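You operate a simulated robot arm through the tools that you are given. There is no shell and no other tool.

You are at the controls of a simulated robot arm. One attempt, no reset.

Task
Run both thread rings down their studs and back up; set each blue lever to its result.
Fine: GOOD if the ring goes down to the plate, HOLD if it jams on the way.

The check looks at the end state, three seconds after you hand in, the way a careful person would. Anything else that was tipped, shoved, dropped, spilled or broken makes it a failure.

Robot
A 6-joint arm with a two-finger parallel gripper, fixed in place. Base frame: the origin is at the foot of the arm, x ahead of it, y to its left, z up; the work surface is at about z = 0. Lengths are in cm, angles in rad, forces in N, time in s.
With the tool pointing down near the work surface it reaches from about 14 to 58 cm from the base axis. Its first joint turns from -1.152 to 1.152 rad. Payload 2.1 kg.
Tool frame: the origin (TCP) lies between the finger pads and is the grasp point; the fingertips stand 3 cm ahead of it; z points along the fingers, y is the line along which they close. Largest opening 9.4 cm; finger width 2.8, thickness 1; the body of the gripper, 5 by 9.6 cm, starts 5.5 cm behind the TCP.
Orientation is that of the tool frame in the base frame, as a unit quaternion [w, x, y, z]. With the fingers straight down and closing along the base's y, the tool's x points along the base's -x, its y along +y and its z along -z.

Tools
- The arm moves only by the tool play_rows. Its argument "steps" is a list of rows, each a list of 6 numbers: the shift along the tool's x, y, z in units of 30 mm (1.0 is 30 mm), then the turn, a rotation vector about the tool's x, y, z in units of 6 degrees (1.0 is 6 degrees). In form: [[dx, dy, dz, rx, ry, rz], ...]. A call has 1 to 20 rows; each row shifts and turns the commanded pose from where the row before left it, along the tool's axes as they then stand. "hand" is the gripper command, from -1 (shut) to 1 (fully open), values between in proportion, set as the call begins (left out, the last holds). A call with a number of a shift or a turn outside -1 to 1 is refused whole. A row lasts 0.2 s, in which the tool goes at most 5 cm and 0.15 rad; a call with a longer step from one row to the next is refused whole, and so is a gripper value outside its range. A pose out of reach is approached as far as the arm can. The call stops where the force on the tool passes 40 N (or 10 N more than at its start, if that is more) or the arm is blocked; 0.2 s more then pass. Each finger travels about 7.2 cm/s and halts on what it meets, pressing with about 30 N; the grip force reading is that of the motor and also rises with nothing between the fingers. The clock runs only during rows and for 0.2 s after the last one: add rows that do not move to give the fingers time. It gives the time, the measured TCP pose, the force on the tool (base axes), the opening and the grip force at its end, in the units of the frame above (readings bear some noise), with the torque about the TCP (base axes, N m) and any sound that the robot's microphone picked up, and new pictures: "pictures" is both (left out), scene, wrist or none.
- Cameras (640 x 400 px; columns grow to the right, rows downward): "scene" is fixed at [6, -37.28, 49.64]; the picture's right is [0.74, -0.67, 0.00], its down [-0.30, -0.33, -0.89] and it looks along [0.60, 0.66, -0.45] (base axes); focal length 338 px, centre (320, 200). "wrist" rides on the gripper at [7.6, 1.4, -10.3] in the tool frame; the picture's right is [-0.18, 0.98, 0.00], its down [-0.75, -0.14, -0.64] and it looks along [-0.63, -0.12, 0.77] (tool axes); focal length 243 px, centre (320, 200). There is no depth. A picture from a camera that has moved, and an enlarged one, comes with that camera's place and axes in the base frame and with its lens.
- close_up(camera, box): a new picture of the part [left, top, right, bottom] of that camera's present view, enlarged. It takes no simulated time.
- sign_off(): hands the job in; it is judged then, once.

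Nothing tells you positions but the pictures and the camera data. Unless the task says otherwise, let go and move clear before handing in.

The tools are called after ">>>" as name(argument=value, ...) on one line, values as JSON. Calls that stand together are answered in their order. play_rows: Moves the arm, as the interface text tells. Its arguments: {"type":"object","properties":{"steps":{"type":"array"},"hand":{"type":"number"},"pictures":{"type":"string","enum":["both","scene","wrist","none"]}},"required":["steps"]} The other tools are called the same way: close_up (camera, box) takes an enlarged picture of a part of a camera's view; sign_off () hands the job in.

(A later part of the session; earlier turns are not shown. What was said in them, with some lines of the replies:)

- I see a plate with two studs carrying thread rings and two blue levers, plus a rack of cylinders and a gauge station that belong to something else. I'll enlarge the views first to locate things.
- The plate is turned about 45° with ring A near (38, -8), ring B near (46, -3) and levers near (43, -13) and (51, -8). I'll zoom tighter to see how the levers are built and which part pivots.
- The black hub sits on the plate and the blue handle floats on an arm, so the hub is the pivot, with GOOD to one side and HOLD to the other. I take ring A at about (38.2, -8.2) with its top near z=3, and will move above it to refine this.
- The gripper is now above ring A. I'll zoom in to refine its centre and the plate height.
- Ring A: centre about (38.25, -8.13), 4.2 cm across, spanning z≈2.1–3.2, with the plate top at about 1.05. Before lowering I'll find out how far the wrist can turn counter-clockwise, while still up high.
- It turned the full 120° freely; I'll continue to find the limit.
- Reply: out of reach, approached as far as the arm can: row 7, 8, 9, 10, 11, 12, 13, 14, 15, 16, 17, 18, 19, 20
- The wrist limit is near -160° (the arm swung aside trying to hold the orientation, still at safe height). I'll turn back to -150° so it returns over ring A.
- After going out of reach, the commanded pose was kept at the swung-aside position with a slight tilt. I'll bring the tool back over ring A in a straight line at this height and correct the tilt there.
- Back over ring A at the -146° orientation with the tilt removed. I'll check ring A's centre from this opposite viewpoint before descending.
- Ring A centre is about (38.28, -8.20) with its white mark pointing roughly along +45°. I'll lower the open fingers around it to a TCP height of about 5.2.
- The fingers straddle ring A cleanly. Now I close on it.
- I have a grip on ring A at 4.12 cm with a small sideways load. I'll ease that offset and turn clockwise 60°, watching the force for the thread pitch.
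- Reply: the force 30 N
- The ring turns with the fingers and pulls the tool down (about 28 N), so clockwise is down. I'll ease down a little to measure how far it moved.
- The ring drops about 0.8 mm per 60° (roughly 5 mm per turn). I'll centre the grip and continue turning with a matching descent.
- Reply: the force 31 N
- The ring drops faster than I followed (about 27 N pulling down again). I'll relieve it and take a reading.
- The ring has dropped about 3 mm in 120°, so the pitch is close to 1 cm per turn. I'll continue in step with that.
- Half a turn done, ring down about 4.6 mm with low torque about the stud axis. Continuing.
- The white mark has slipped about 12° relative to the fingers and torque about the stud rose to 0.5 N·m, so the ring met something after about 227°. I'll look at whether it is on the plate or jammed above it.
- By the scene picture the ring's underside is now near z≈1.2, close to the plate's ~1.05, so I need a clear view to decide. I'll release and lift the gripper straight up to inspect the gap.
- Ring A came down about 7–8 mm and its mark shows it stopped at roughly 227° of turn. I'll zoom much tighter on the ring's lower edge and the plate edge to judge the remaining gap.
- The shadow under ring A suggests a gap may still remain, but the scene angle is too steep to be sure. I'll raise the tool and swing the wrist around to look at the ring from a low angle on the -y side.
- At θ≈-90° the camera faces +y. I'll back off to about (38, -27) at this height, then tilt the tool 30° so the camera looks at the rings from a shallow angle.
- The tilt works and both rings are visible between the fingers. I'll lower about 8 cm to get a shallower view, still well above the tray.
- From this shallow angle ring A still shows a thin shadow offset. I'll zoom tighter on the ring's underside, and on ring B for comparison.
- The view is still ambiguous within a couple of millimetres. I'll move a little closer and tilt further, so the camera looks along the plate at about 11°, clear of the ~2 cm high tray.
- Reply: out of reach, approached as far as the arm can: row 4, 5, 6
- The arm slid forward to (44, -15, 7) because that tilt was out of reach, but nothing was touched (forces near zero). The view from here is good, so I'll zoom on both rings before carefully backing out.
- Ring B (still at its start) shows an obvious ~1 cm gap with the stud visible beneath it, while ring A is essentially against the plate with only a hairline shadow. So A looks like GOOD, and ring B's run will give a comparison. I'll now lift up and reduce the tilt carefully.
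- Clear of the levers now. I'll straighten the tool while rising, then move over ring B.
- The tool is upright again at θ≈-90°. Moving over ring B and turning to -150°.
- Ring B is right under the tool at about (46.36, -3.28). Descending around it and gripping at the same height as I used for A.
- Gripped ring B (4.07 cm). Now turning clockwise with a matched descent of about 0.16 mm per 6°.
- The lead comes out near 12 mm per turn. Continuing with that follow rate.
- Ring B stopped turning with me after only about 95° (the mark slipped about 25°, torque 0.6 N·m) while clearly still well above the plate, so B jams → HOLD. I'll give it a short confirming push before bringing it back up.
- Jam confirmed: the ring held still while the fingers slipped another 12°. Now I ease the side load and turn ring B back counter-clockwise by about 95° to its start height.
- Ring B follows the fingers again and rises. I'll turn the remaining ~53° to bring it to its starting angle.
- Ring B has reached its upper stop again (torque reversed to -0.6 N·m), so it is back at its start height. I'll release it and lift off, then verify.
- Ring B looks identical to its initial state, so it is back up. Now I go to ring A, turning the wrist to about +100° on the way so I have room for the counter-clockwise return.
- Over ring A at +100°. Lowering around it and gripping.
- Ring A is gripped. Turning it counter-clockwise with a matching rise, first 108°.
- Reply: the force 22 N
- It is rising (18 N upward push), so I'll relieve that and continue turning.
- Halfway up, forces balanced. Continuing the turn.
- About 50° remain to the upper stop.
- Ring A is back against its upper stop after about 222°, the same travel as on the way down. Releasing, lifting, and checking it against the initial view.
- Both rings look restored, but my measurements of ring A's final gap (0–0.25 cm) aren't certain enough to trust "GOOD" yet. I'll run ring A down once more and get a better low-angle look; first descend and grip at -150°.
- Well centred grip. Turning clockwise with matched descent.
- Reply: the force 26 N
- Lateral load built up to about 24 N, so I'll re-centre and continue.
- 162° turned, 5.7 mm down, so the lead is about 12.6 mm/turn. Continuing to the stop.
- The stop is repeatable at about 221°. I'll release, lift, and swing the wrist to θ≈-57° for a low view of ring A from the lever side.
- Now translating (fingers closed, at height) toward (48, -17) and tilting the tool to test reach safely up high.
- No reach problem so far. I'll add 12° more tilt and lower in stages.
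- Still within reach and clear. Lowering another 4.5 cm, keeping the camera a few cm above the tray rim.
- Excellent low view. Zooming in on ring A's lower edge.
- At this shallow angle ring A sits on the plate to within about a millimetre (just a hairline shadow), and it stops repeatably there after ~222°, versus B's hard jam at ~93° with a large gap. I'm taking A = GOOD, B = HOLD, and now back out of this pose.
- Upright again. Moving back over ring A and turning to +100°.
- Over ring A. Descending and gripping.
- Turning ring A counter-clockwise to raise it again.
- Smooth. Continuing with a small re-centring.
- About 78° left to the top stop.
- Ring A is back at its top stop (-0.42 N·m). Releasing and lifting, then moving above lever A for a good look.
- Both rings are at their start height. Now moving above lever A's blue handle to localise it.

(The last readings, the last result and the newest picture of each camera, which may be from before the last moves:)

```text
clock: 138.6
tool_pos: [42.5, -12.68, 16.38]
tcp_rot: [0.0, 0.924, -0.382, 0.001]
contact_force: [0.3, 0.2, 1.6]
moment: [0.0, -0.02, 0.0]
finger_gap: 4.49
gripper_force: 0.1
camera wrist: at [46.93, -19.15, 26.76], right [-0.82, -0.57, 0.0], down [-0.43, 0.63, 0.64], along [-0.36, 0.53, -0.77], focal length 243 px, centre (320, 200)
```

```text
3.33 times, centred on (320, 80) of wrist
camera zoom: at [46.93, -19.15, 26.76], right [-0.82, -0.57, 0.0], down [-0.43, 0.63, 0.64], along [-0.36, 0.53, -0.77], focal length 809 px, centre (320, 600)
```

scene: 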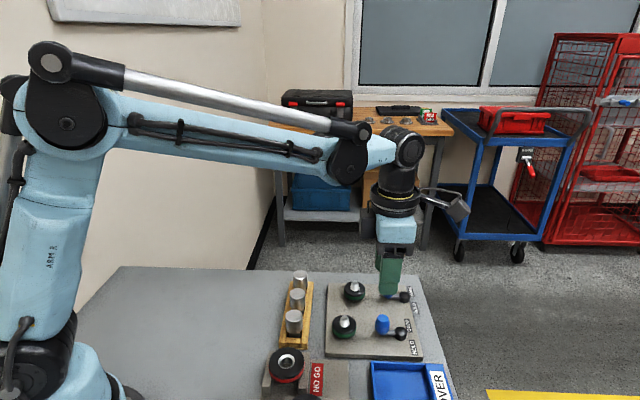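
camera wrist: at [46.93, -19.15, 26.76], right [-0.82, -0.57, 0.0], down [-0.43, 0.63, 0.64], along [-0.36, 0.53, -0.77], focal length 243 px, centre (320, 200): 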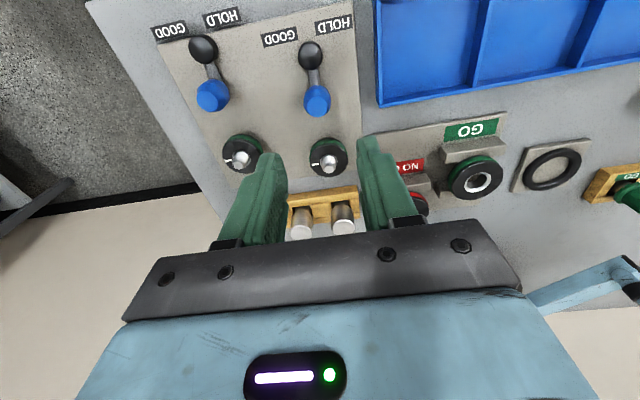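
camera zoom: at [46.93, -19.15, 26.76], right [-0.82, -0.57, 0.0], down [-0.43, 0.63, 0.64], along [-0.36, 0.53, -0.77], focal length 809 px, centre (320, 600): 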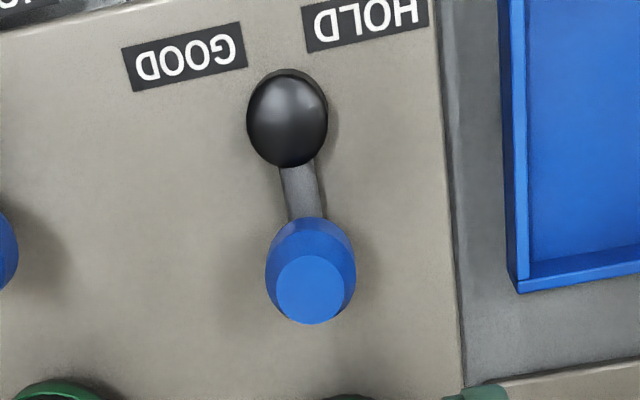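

The pivot hub is at about (45.4, -15.3) and the handle axis at (42.9, -12.9), 3.4 cm apart, with GOOD on the +45° side and HOLD on the opposite side. I'll lower open fingers around the handle of lever A.

>>> play_rows(steps=[[0.111, -0.078, 0.724, 0, 0, 0], [0, 0, 0.724, 0, 0, 0], [0, 0, 0.724, 0, 0, 0], [0, 0, 0.724, 0, 0, 0], [0, 0, 0.4, 0, 0, 0], [0, 0, 0, 0, 0, 0]], pictures="both")

>>> close_up(camera="wrist", box=[240, 80, 400, 200])

>>> close_up(camera="scene", box=[350, 290, 430, 360])

```text
clock: 140.0
tool_pos: [42.9, -12.61, 6.54]
tcp_rot: [-0.001, 0.924, -0.382, 0.0]
contact_force: [0.2, -0.6, -1.6]
moment: [-0.02, -0.03, 0.0]
finger_gap: 4.48
gripper_force: 0.0
camera wrist: at [47.28, -19.2, 16.91], right [-0.82, -0.57, 0.0], down [-0.43, 0.63, 0.64], along [-0.36, 0.53, -0.77], focal length 243 px, centre (320, 200)
```

scene: 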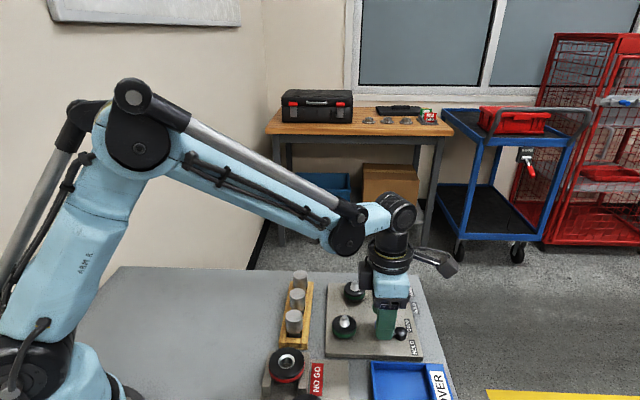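
wrist: 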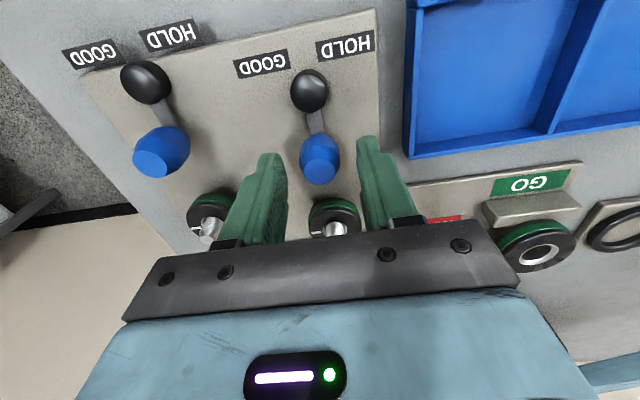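

```text
3.33 times, centred on (320, 140) of wrist
camera zoom: at [47.28, -19.2, 16.91], right [-0.82, -0.57, 0.0], down [-0.43, 0.63, 0.64], along [-0.36, 0.53, -0.77], focal length 809 px, centre (320, 400)
```

zoom: 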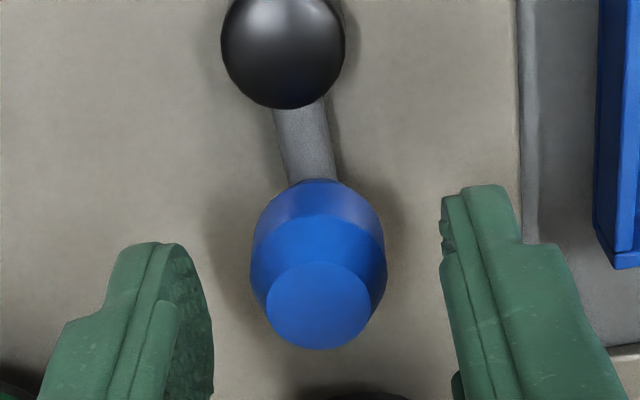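

```text
5.71 times, centred on (390, 325) of scene
camera zoom: at [6.0, -37.28, 49.64], right [0.74, -0.67, 0.0], down [-0.3, -0.33, -0.89], along [0.6, 0.66, -0.45], focal length 1930 px, centre (-80, -514)
```

zoom: 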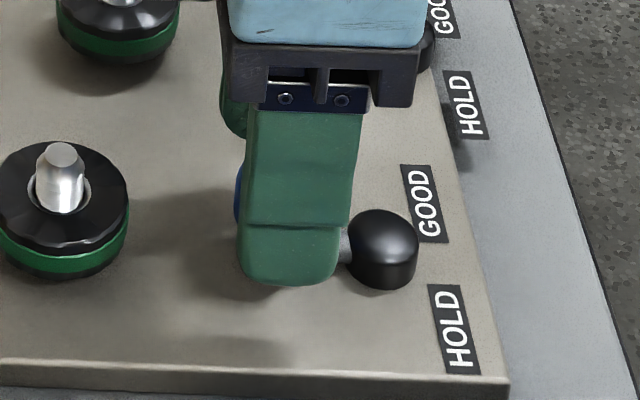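

The handle is well centred between the fingers. Lowering the last centimetre and closing on it.

>>> play_rows(steps=[[0, 0, 0.32, 0, 0, 0], [0, 0, 0, 0, 0, 0]], pictures="none")

>>> play_rows(steps=[[0, 0, 0, 0, 0, 0], [0, 0, 0, 0, 0, 0], [0, 0, 0, 0, 0, 0]], hand=-1, pictures="wrist")

```text
clock: 140.6
tool_pos: [42.88, -12.73, 5.55]
tcp_rot: [-0.001, 0.924, -0.382, 0.0]
contact_force: [-0.6, -0.4, -0.4]
moment: [-0.01, -0.03, 0.0]
finger_gap: 4.46
gripper_force: 0.1
```

```text
clock: 141.4
tool_pos: [43.02, -12.65, 5.63]
tcp_rot: [-0.002, 0.924, -0.382, 0.0]
contact_force: [-0.3, 0.5, -4.3]
moment: [0.08, 0.04, 0.05]
finger_gap: 2.39
gripper_force: 44.9
camera wrist: at [47.31, -19.25, 15.91], right [-0.82, -0.57, 0.0], down [-0.43, 0.63, 0.64], along [-0.36, 0.53, -0.77], focal length 243 px, centre (320, 200)
```

wrist: 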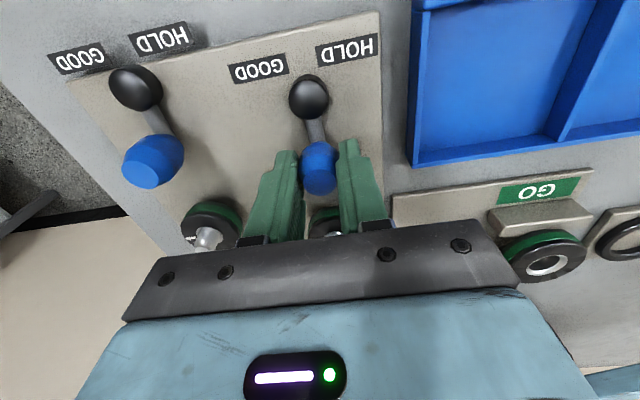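

Gripped the handle. Now swinging it about the hub toward GOOD, 24° first to feel how it moves.

>>> play_rows(steps=[[0.0063, -0.1199, 0, 0, 0, 1], [0.0063, -0.1199, 0, 0, 0, 1], [0.0063, -0.1199, 0, 0, 0, 1], [0.0063, -0.1199, 0, 0, 0, 1], [0, 0, 0, 0, 0, 0]], pictures="both")

```text
clock: 142.6
tool_pos: [44.12, -11.97, 5.53]
tcp_rot: [-0.001, 0.824, -0.567, -0.001]
contact_force: [0.5, -2.6, 8.6]
moment: [-0.43, -0.15, -0.01]
finger_gap: 2.41
gripper_force: 45.1
camera wrist: at [45.52, -19.68, 15.91], right [-0.98, -0.18, 0.0], down [-0.14, 0.75, 0.64], along [-0.11, 0.63, -0.77], focal length 243 px, centre (320, 200)
```

scene: 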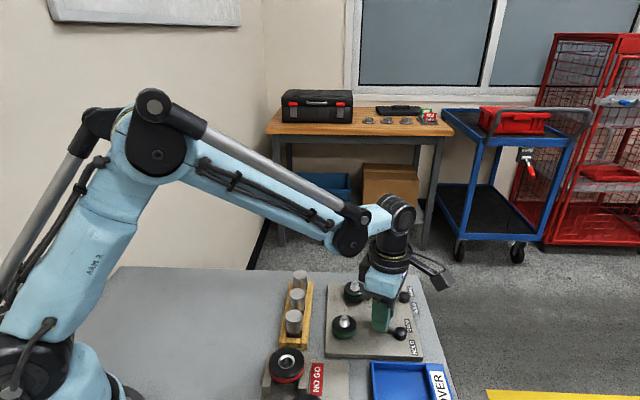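
wrist: 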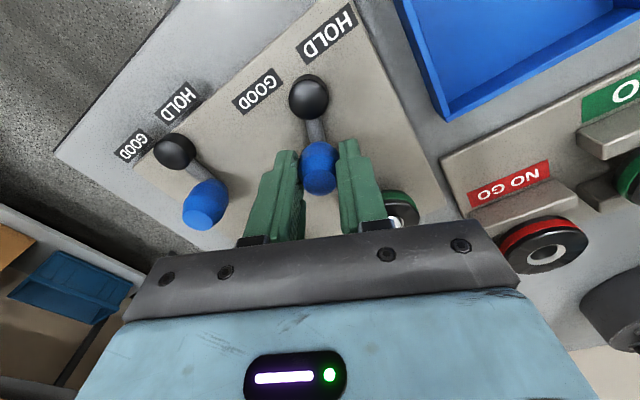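

The lever turns freely with the hand. Continuing toward GOOD.

>>> play_rows(steps=[[0.0063, -0.1199, 0, 0, 0, 1], [0.0063, -0.1199, 0, 0, 0, 1], [0.0063, -0.1199, 0, 0, 0, 1], [0.0063, -0.1199, 0, 0, 0, 1], [0.0063, -0.1199, 0, 0, 0, 1], [0, 0, 0, 0, 0, 0]], pictures="wrist")

```text
clock: 143.6
tool_pos: [44.83, -11.92, 5.62]
tcp_rot: [-0.006, -0.701, 0.713, 0.006]
contact_force: [-2.5, -0.2, 0.7]
moment: [0.04, 0.19, 0.27]
finger_gap: 2.41
gripper_force: 44.8
stopped in row 4: the force on the tool passed its limit at 48 N (the readings are from after the stop); the commanded pose is now the measured one
camera wrist: at [43.47, -19.57, 15.92], right [-0.98, 0.2, 0.02], down [0.17, 0.75, 0.64], along [0.12, 0.63, -0.77], focal length 243 px, centre (320, 200)
```

wrist: 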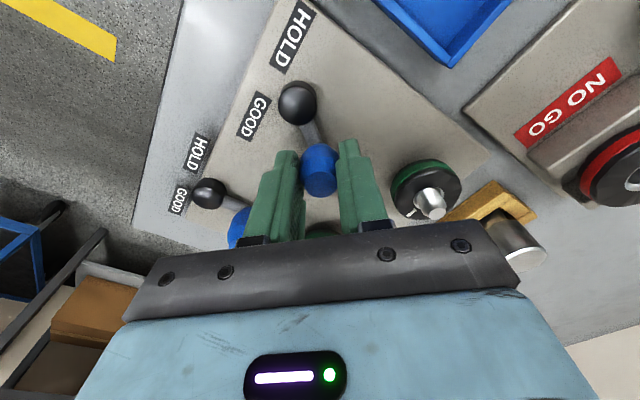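

The lever came to a firm stop after about 40°, on the GOOD side (the handle now lies at about 96° from the hub). I'll release it and lift to see where it rests.

>>> play_rows(steps=[[0, 0, 0, 0, 0, 0], [0, 0, 0, 0, 0, 0], [0, 0, -0.6, 0, 0, 0], [0, 0, -0.8, 0, 0, 0], [0, 0, -0.8, 0, 0, 0], [0, 0, -0.8, 0, 0, 0], [0, 0, 0, 0, 0, 0]], hand=-0.05, pictures="both")

>>> close_up(camera="scene", box=[310, 260, 450, 370])

>>> close_up(camera="wrist", box=[180, 0, 380, 140])

```text
clock: 145.2
tool_pos: [44.88, -11.84, 14.75]
tcp_rot: [-0.005, -0.7, 0.714, 0.006]
contact_force: [0.2, 0.0, 0.0]
moment: [0.0, 0.03, -0.01]
finger_gap: 4.45
gripper_force: 0.0
camera wrist: at [43.57, -19.51, 24.99], right [-0.98, 0.2, 0.02], down [0.17, 0.75, 0.64], along [0.12, 0.63, -0.77], focal length 243 px, centre (320, 200)
```

scene: 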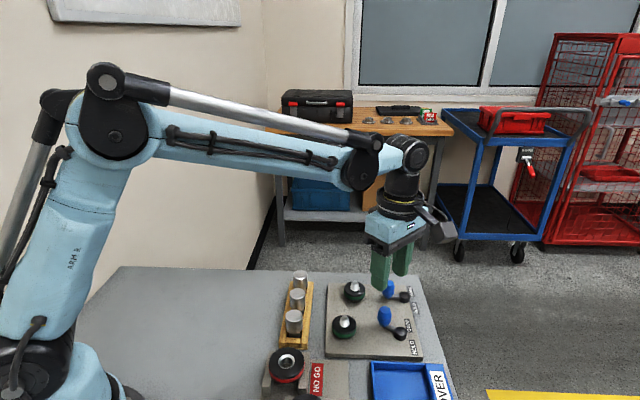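
wrist: 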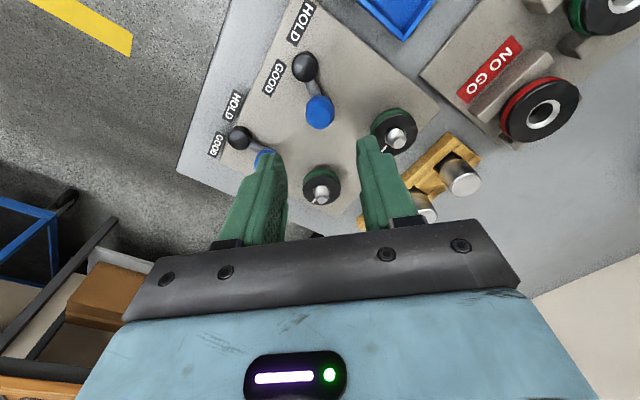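

```text
3.64 times, centred on (380, 315) of scene
camera zoom: at [6.0, -37.28, 49.64], right [0.74, -0.67, 0.0], down [-0.3, -0.33, -0.89], along [0.6, 0.66, -0.45], focal length 1228 px, centre (102, -218)
```

zoom: 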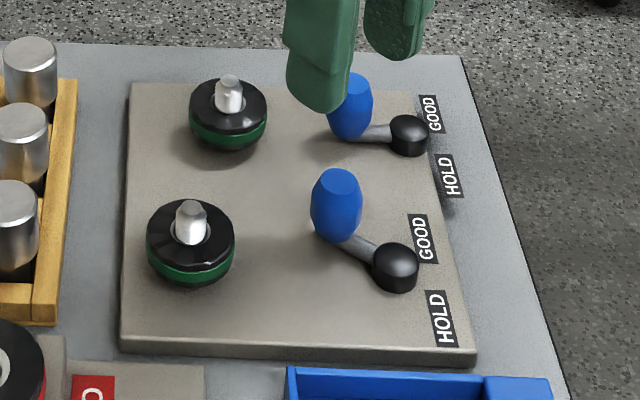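

```text
2.86 times, centred on (280, 70) of wrist
camera zoom: at [43.57, -19.51, 24.99], right [-0.98, 0.2, 0.02], down [0.17, 0.75, 0.64], along [0.12, 0.63, -0.77], focal length 693 px, centre (434, 571)
```

zoom: 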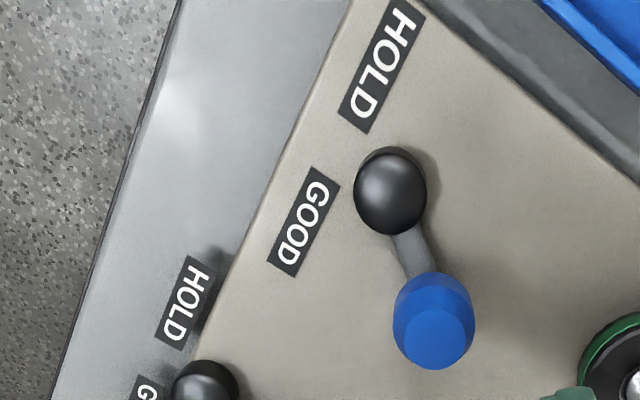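

Lever A stays put on its stop, tilted to the GOOD side. Next I straighten the slight tilt from that stop and move above lever B's handle.

>>> play_rows(steps=[[0, 0, -0.3, 0.148, 0.013, 0], [-0.456, -0.657, 0, 0, 0, 0], [-0.456, -0.657, 0, 0, 0, 0], [-0.456, -0.657, 0, 0, 0, 0], [0, 0, 0, 0, 0, -1], [0, 0, 0, 0, 0, 0], [0, 0, 0, 0, 0, 0]], pictures="both")

>>> close_up(camera="wrist", box=[220, 20, 400, 150])

```text
clock: 146.8
tool_pos: [51.05, -7.89, 15.45]
tcp_rot: [0.001, 0.737, -0.676, 0.0]
contact_force: [0.5, 0.1, 0.4]
moment: [-0.04, 0.0, -0.01]
finger_gap: 4.47
gripper_force: 0.0
camera wrist: at [50.27, -15.67, 25.74], right [-1.0, 0.1, 0.0], down [0.08, 0.76, 0.64], along [0.06, 0.64, -0.77], focal length 243 px, centre (320, 200)
```

scene: 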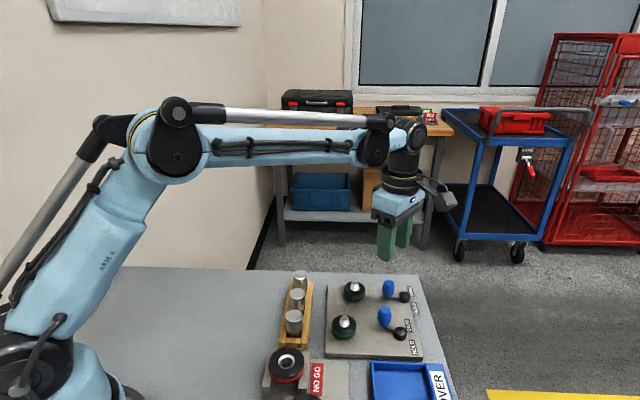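
wrist: 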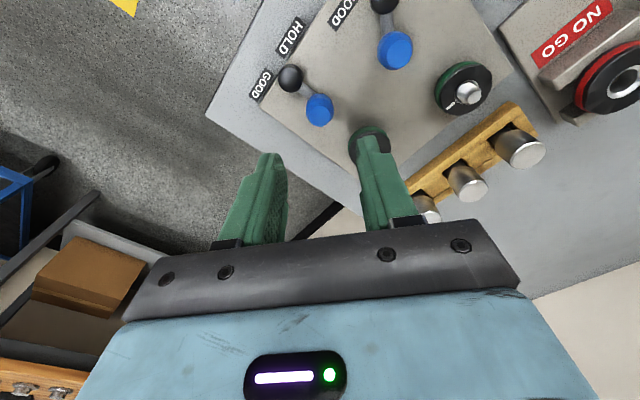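

```text
3.08 times, centred on (310, 85) of wrist
camera zoom: at [50.27, -15.67, 25.74], right [-1.0, 0.1, 0.0], down [0.08, 0.76, 0.64], along [0.06, 0.64, -0.77], focal length 746 px, centre (351, 554)
```

zoom: 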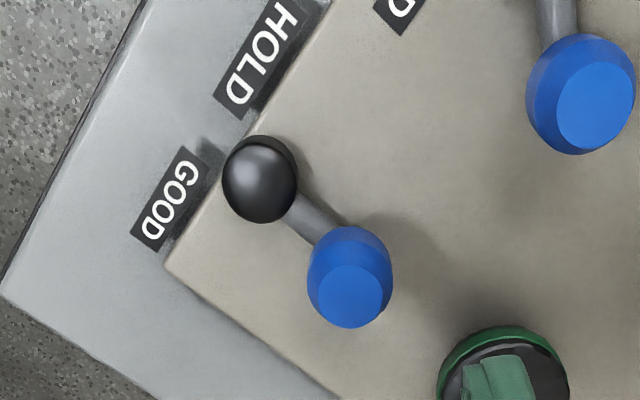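

Handle B is directly under the tool at about (51.0, -8.0), hub at (53.4, -10.4). Descending around it and gripping.

>>> play_rows(steps=[[0, 0, 0.656, 0, 0, 0], [0, 0, 0.656, 0, 0, 0], [0, 0, 0.656, 0, 0, 0], [0, 0, 0.656, 0, 0, 0], [0, 0, 0.64, 0, 0, 0], [0, 0, 0, 0, 0, 0]], pictures="wrist")

>>> play_rows(steps=[[0, 0, 0, 0, 0, 0], [0, 0, 0, 0, 0, 0], [0, 0, 0, 0, 0, 0]], hand=-1, pictures="wrist")

```text
clock: 148.2
tool_pos: [50.98, -7.86, 5.61]
tcp_rot: [0.002, 0.737, -0.676, 0.0]
contact_force: [-1.1, -0.1, -0.7]
moment: [0.01, 0.0, 0.05]
finger_gap: 4.48
gripper_force: 0.1
camera wrist: at [50.25, -15.72, 15.98], right [-1.0, 0.1, 0.0], down [0.08, 0.76, 0.64], along [0.06, 0.64, -0.77], focal length 243 px, centre (320, 200)
```

wrist: 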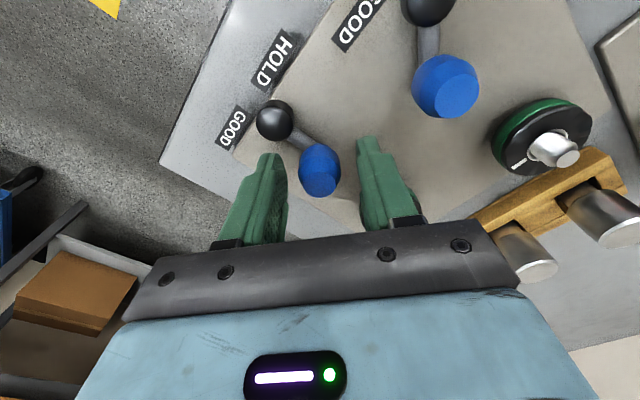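

```text
clock: 149.0
tool_pos: [50.95, -7.96, 5.72]
tcp_rot: [0.001, 0.737, -0.676, 0.0]
contact_force: [3.3, -1.8, -5.8]
moment: [-0.1, -0.05, -0.01]
finger_gap: 2.42
gripper_force: 44.4
camera wrist: at [50.25, -15.73, 15.99], right [-1.0, 0.1, 0.0], down [0.08, 0.76, 0.64], along [0.06, 0.64, -0.77], focal length 243 px, centre (320, 200)
```

wrist: 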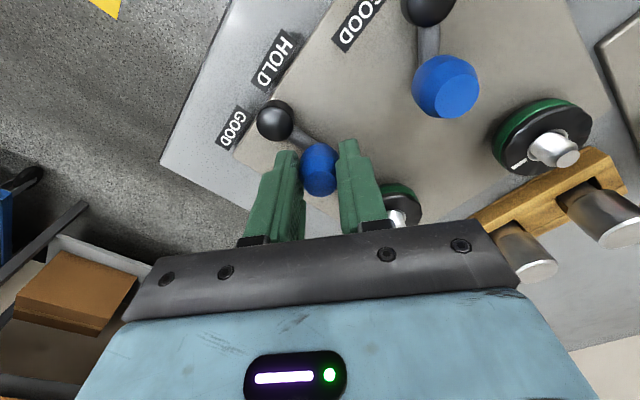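

Gripped handle B. Swinging it about its hub toward HOLD.

>>> play_rows(steps=[[0.0809, 0.0858, 0, 0, 0, -1], [0.0809, 0.0858, 0, 0, 0, -1], [0.0809, 0.0858, 0, 0, 0, -1], [0.0809, 0.0858, 0, 0, 0, -1], [0.0809, 0.0858, 0, 0, 0, -1], [0.0809, 0.0858, 0, 0, 0, -1], [0, 0, 0, 0, 0, 0]], pictures="both")

```text
clock: 150.6
tool_pos: [50.08, -9.64, 5.81]
tcp_rot: [0.0, 0.911, -0.413, 0.001]
contact_force: [14.7, 3.8, -3.6]
moment: [-0.4, -0.78, -0.12]
finger_gap: 2.42
gripper_force: 45.2
camera wrist: at [54.04, -16.43, 15.99], right [-0.86, -0.51, 0.0], down [-0.39, 0.66, 0.64], along [-0.32, 0.55, -0.77], focal length 243 px, centre (320, 200)
```

scene: 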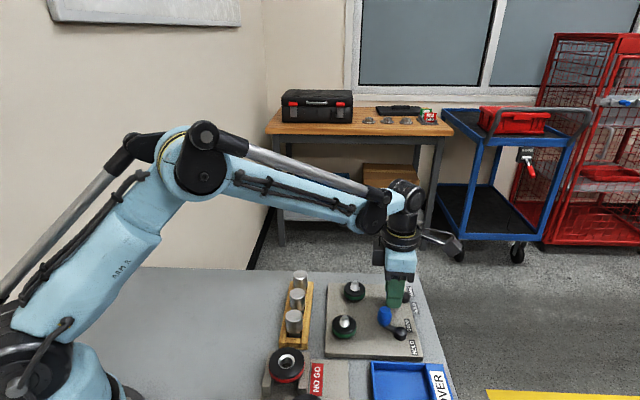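
wrist: 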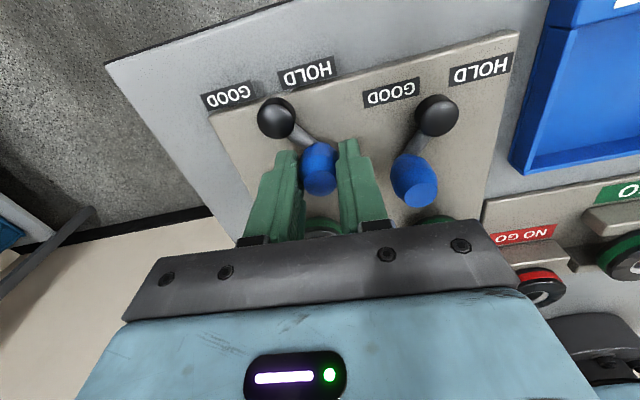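

Lever B has turned 36° toward HOLD. A few more degrees to seat it at its stop.

>>> play_rows(steps=[[0.033, 0.034, 0, 0, 0, -0.4], [0.033, 0.034, 0, 0, 0, -0.4], [0, 0, 0, 0, 0, 0]], pictures="none")

```text
clock: 151.4
tool_pos: [50.05, -9.68, 5.75]
tcp_rot: [-0.003, 0.927, -0.375, 0.001]
contact_force: [17.0, 24.3, 3.0]
moment: [-0.14, -1.11, 0.04]
finger_gap: 2.44
gripper_force: 45.2
```

Lever B is seated against its HOLD stop (about 29 N reaction). Releasing and lifting away.

>>> play_rows(steps=[[0, 0, 0, 0, 0, 0], [0, 0, 0, 0, 0, 0], [0, 0, -0.6, 0, 0, 0], [0, 0, -0.8, 0, 0, 0], [0, 0, -0.8, 0, 0, 0], [0, 0, -0.8, 0, 0, 0], [0, 0, -0.8, 0, 0, 0], [0, 0, 0, 0, 0, 0]], hand=-0.05, pictures="both")

>>> close_up(camera="scene", box=[310, 260, 450, 370])

>>> close_up(camera="wrist", box=[200, 20, 440, 190])

```text
clock: 153.2
tool_pos: [50.04, -9.96, 17.24]
tcp_rot: [0.001, 0.926, -0.377, -0.001]
contact_force: [0.1, -0.5, 0.1]
moment: [0.01, 0.05, -0.01]
finger_gap: 4.47
gripper_force: 0.1
camera wrist: at [54.56, -16.43, 27.44], right [-0.82, -0.58, 0.0], down [-0.44, 0.63, 0.64], along [-0.37, 0.52, -0.77], focal length 243 px, centre (320, 200)
```

scene: 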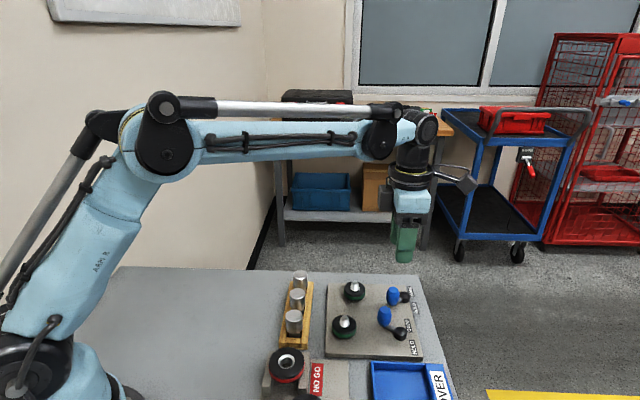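
wrist: 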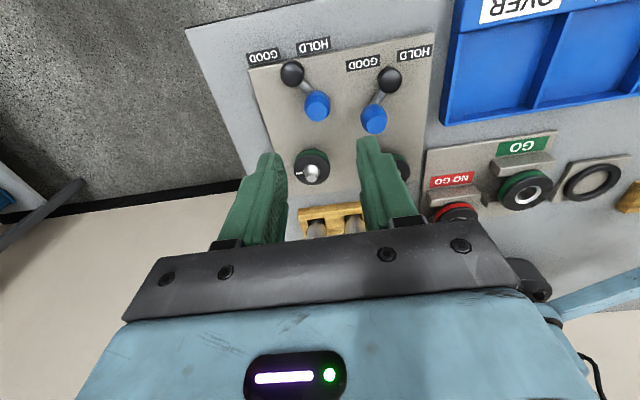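

```text
3.64 times, centred on (380, 315) of scene
camera zoom: at [6.0, -37.28, 49.64], right [0.74, -0.67, 0.0], down [-0.3, -0.33, -0.89], along [0.6, 0.66, -0.45], focal length 1228 px, centre (102, -218)
```

zoom: 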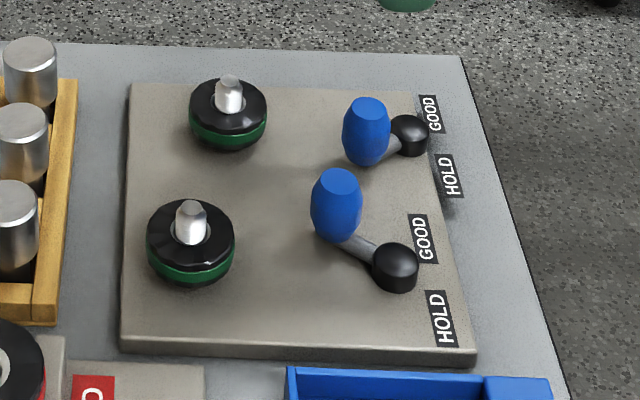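

```text
2.35 times, centred on (320, 105) of wrist
camera zoom: at [54.56, -16.43, 27.44], right [-0.82, -0.58, 0.0], down [-0.44, 0.63, 0.64], along [-0.37, 0.52, -0.77], focal length 571 px, centre (320, 424)
```

zoom: 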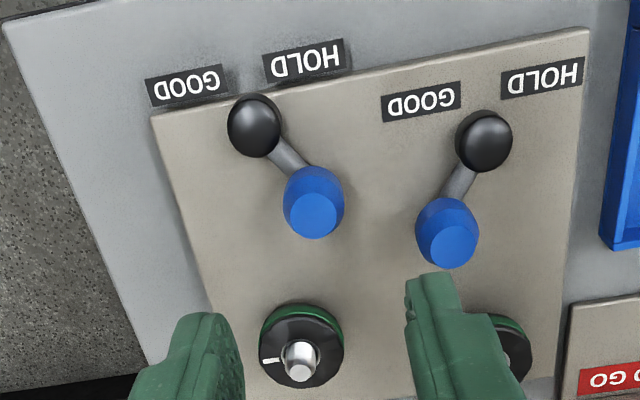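

Both levers rest where intended: A's handle lines up with GOOD, B's with HOLD, and both rings are back up. I'll raise the arm well clear and take a final look.

>>> play_rows(steps=[[-0.6, 0, -0.7, 0, 0, 0], [-0.6, 0, -0.7, 0, 0, 0], [-0.6, 0, -0.7, 0, 0, 0], [-0.6, 0, -0.7, 0, 0, 0], [0, 0, 0, 0, 0, 0]], hand=0.3, pictures="both")

>>> close_up(camera="scene", box=[240, 250, 460, 400])

```text
clock: 154.4
tool_pos: [44.92, -4.85, 25.49]
tcp_rot: [0.001, 0.926, -0.378, 0.0]
contact_force: [-0.5, -0.3, 0.4]
moment: [-0.02, -0.03, 0.02]
finger_gap: 6.14
gripper_force: 0.0
camera wrist: at [49.37, -11.33, 35.76], right [-0.82, -0.58, 0.0], down [-0.44, 0.63, 0.64], along [-0.37, 0.52, -0.77], focal length 243 px, centre (320, 200)
```

scene: 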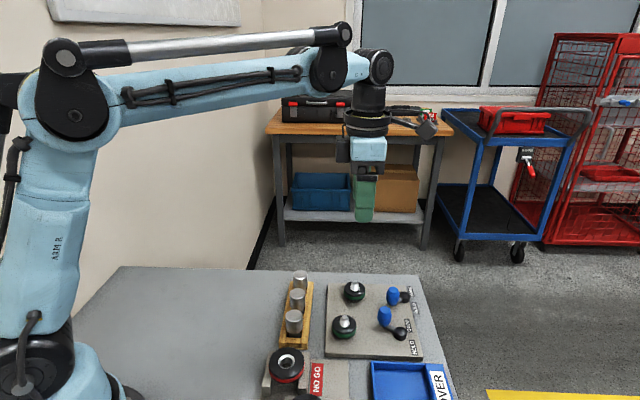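
wrist: 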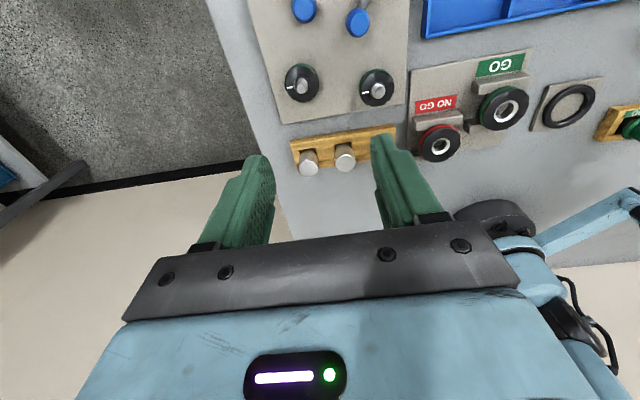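

```text
2.67 times, centred on (350, 325) of scene
camera zoom: at [6.0, -37.28, 49.64], right [0.74, -0.67, 0.0], down [-0.3, -0.33, -0.89], along [0.6, 0.66, -0.45], focal length 901 px, centre (240, -133)
```

zoom: 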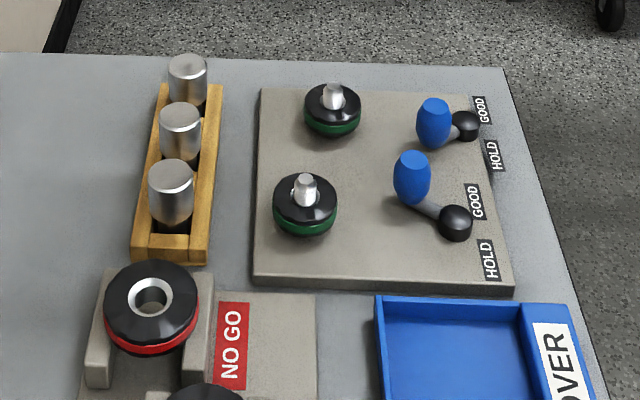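

The final view shows both rings back up at their start heights. Lever A (the ring that went down to the plate) is on the GOOD side, and lever B (the ring that jammed) is on the HOLD side. Nothing else has moved and the arm is clear, so I'm handing in.

>>> sign_off()

```text
The job is handed in.
```

I ran both rings down and back up, set both levers and handed the job in; no verdict has come back. The final pictures show nothing else moved and the arm clear.

| Ring | What happened | Lever set to |
|---|---|---|
| A (nearer the scene camera) | Turned about 222° and stopped at the same place on both runs, down to the plate within roughly 1 mm | GOOD |
| B (farther) | Jammed after about 93°, with a clear gap still above the plate; a second push did not move it | HOLD |

Two things I judged rather than measured exactly:

- **Ring A's result:** low-angle close-ups showed only a hairline shadow, about 1 to 1.5 mm, under the ring at its stop. I read that as down to the plate, not a jam just short of it.
- **Lever direction:** the GOOD and HOLD labels sit on the far side of each pivot from the handle. I moved each handle to the side of its label until it met its stop, about 40° from centre. Seen from above, each handle now lines up with its label.
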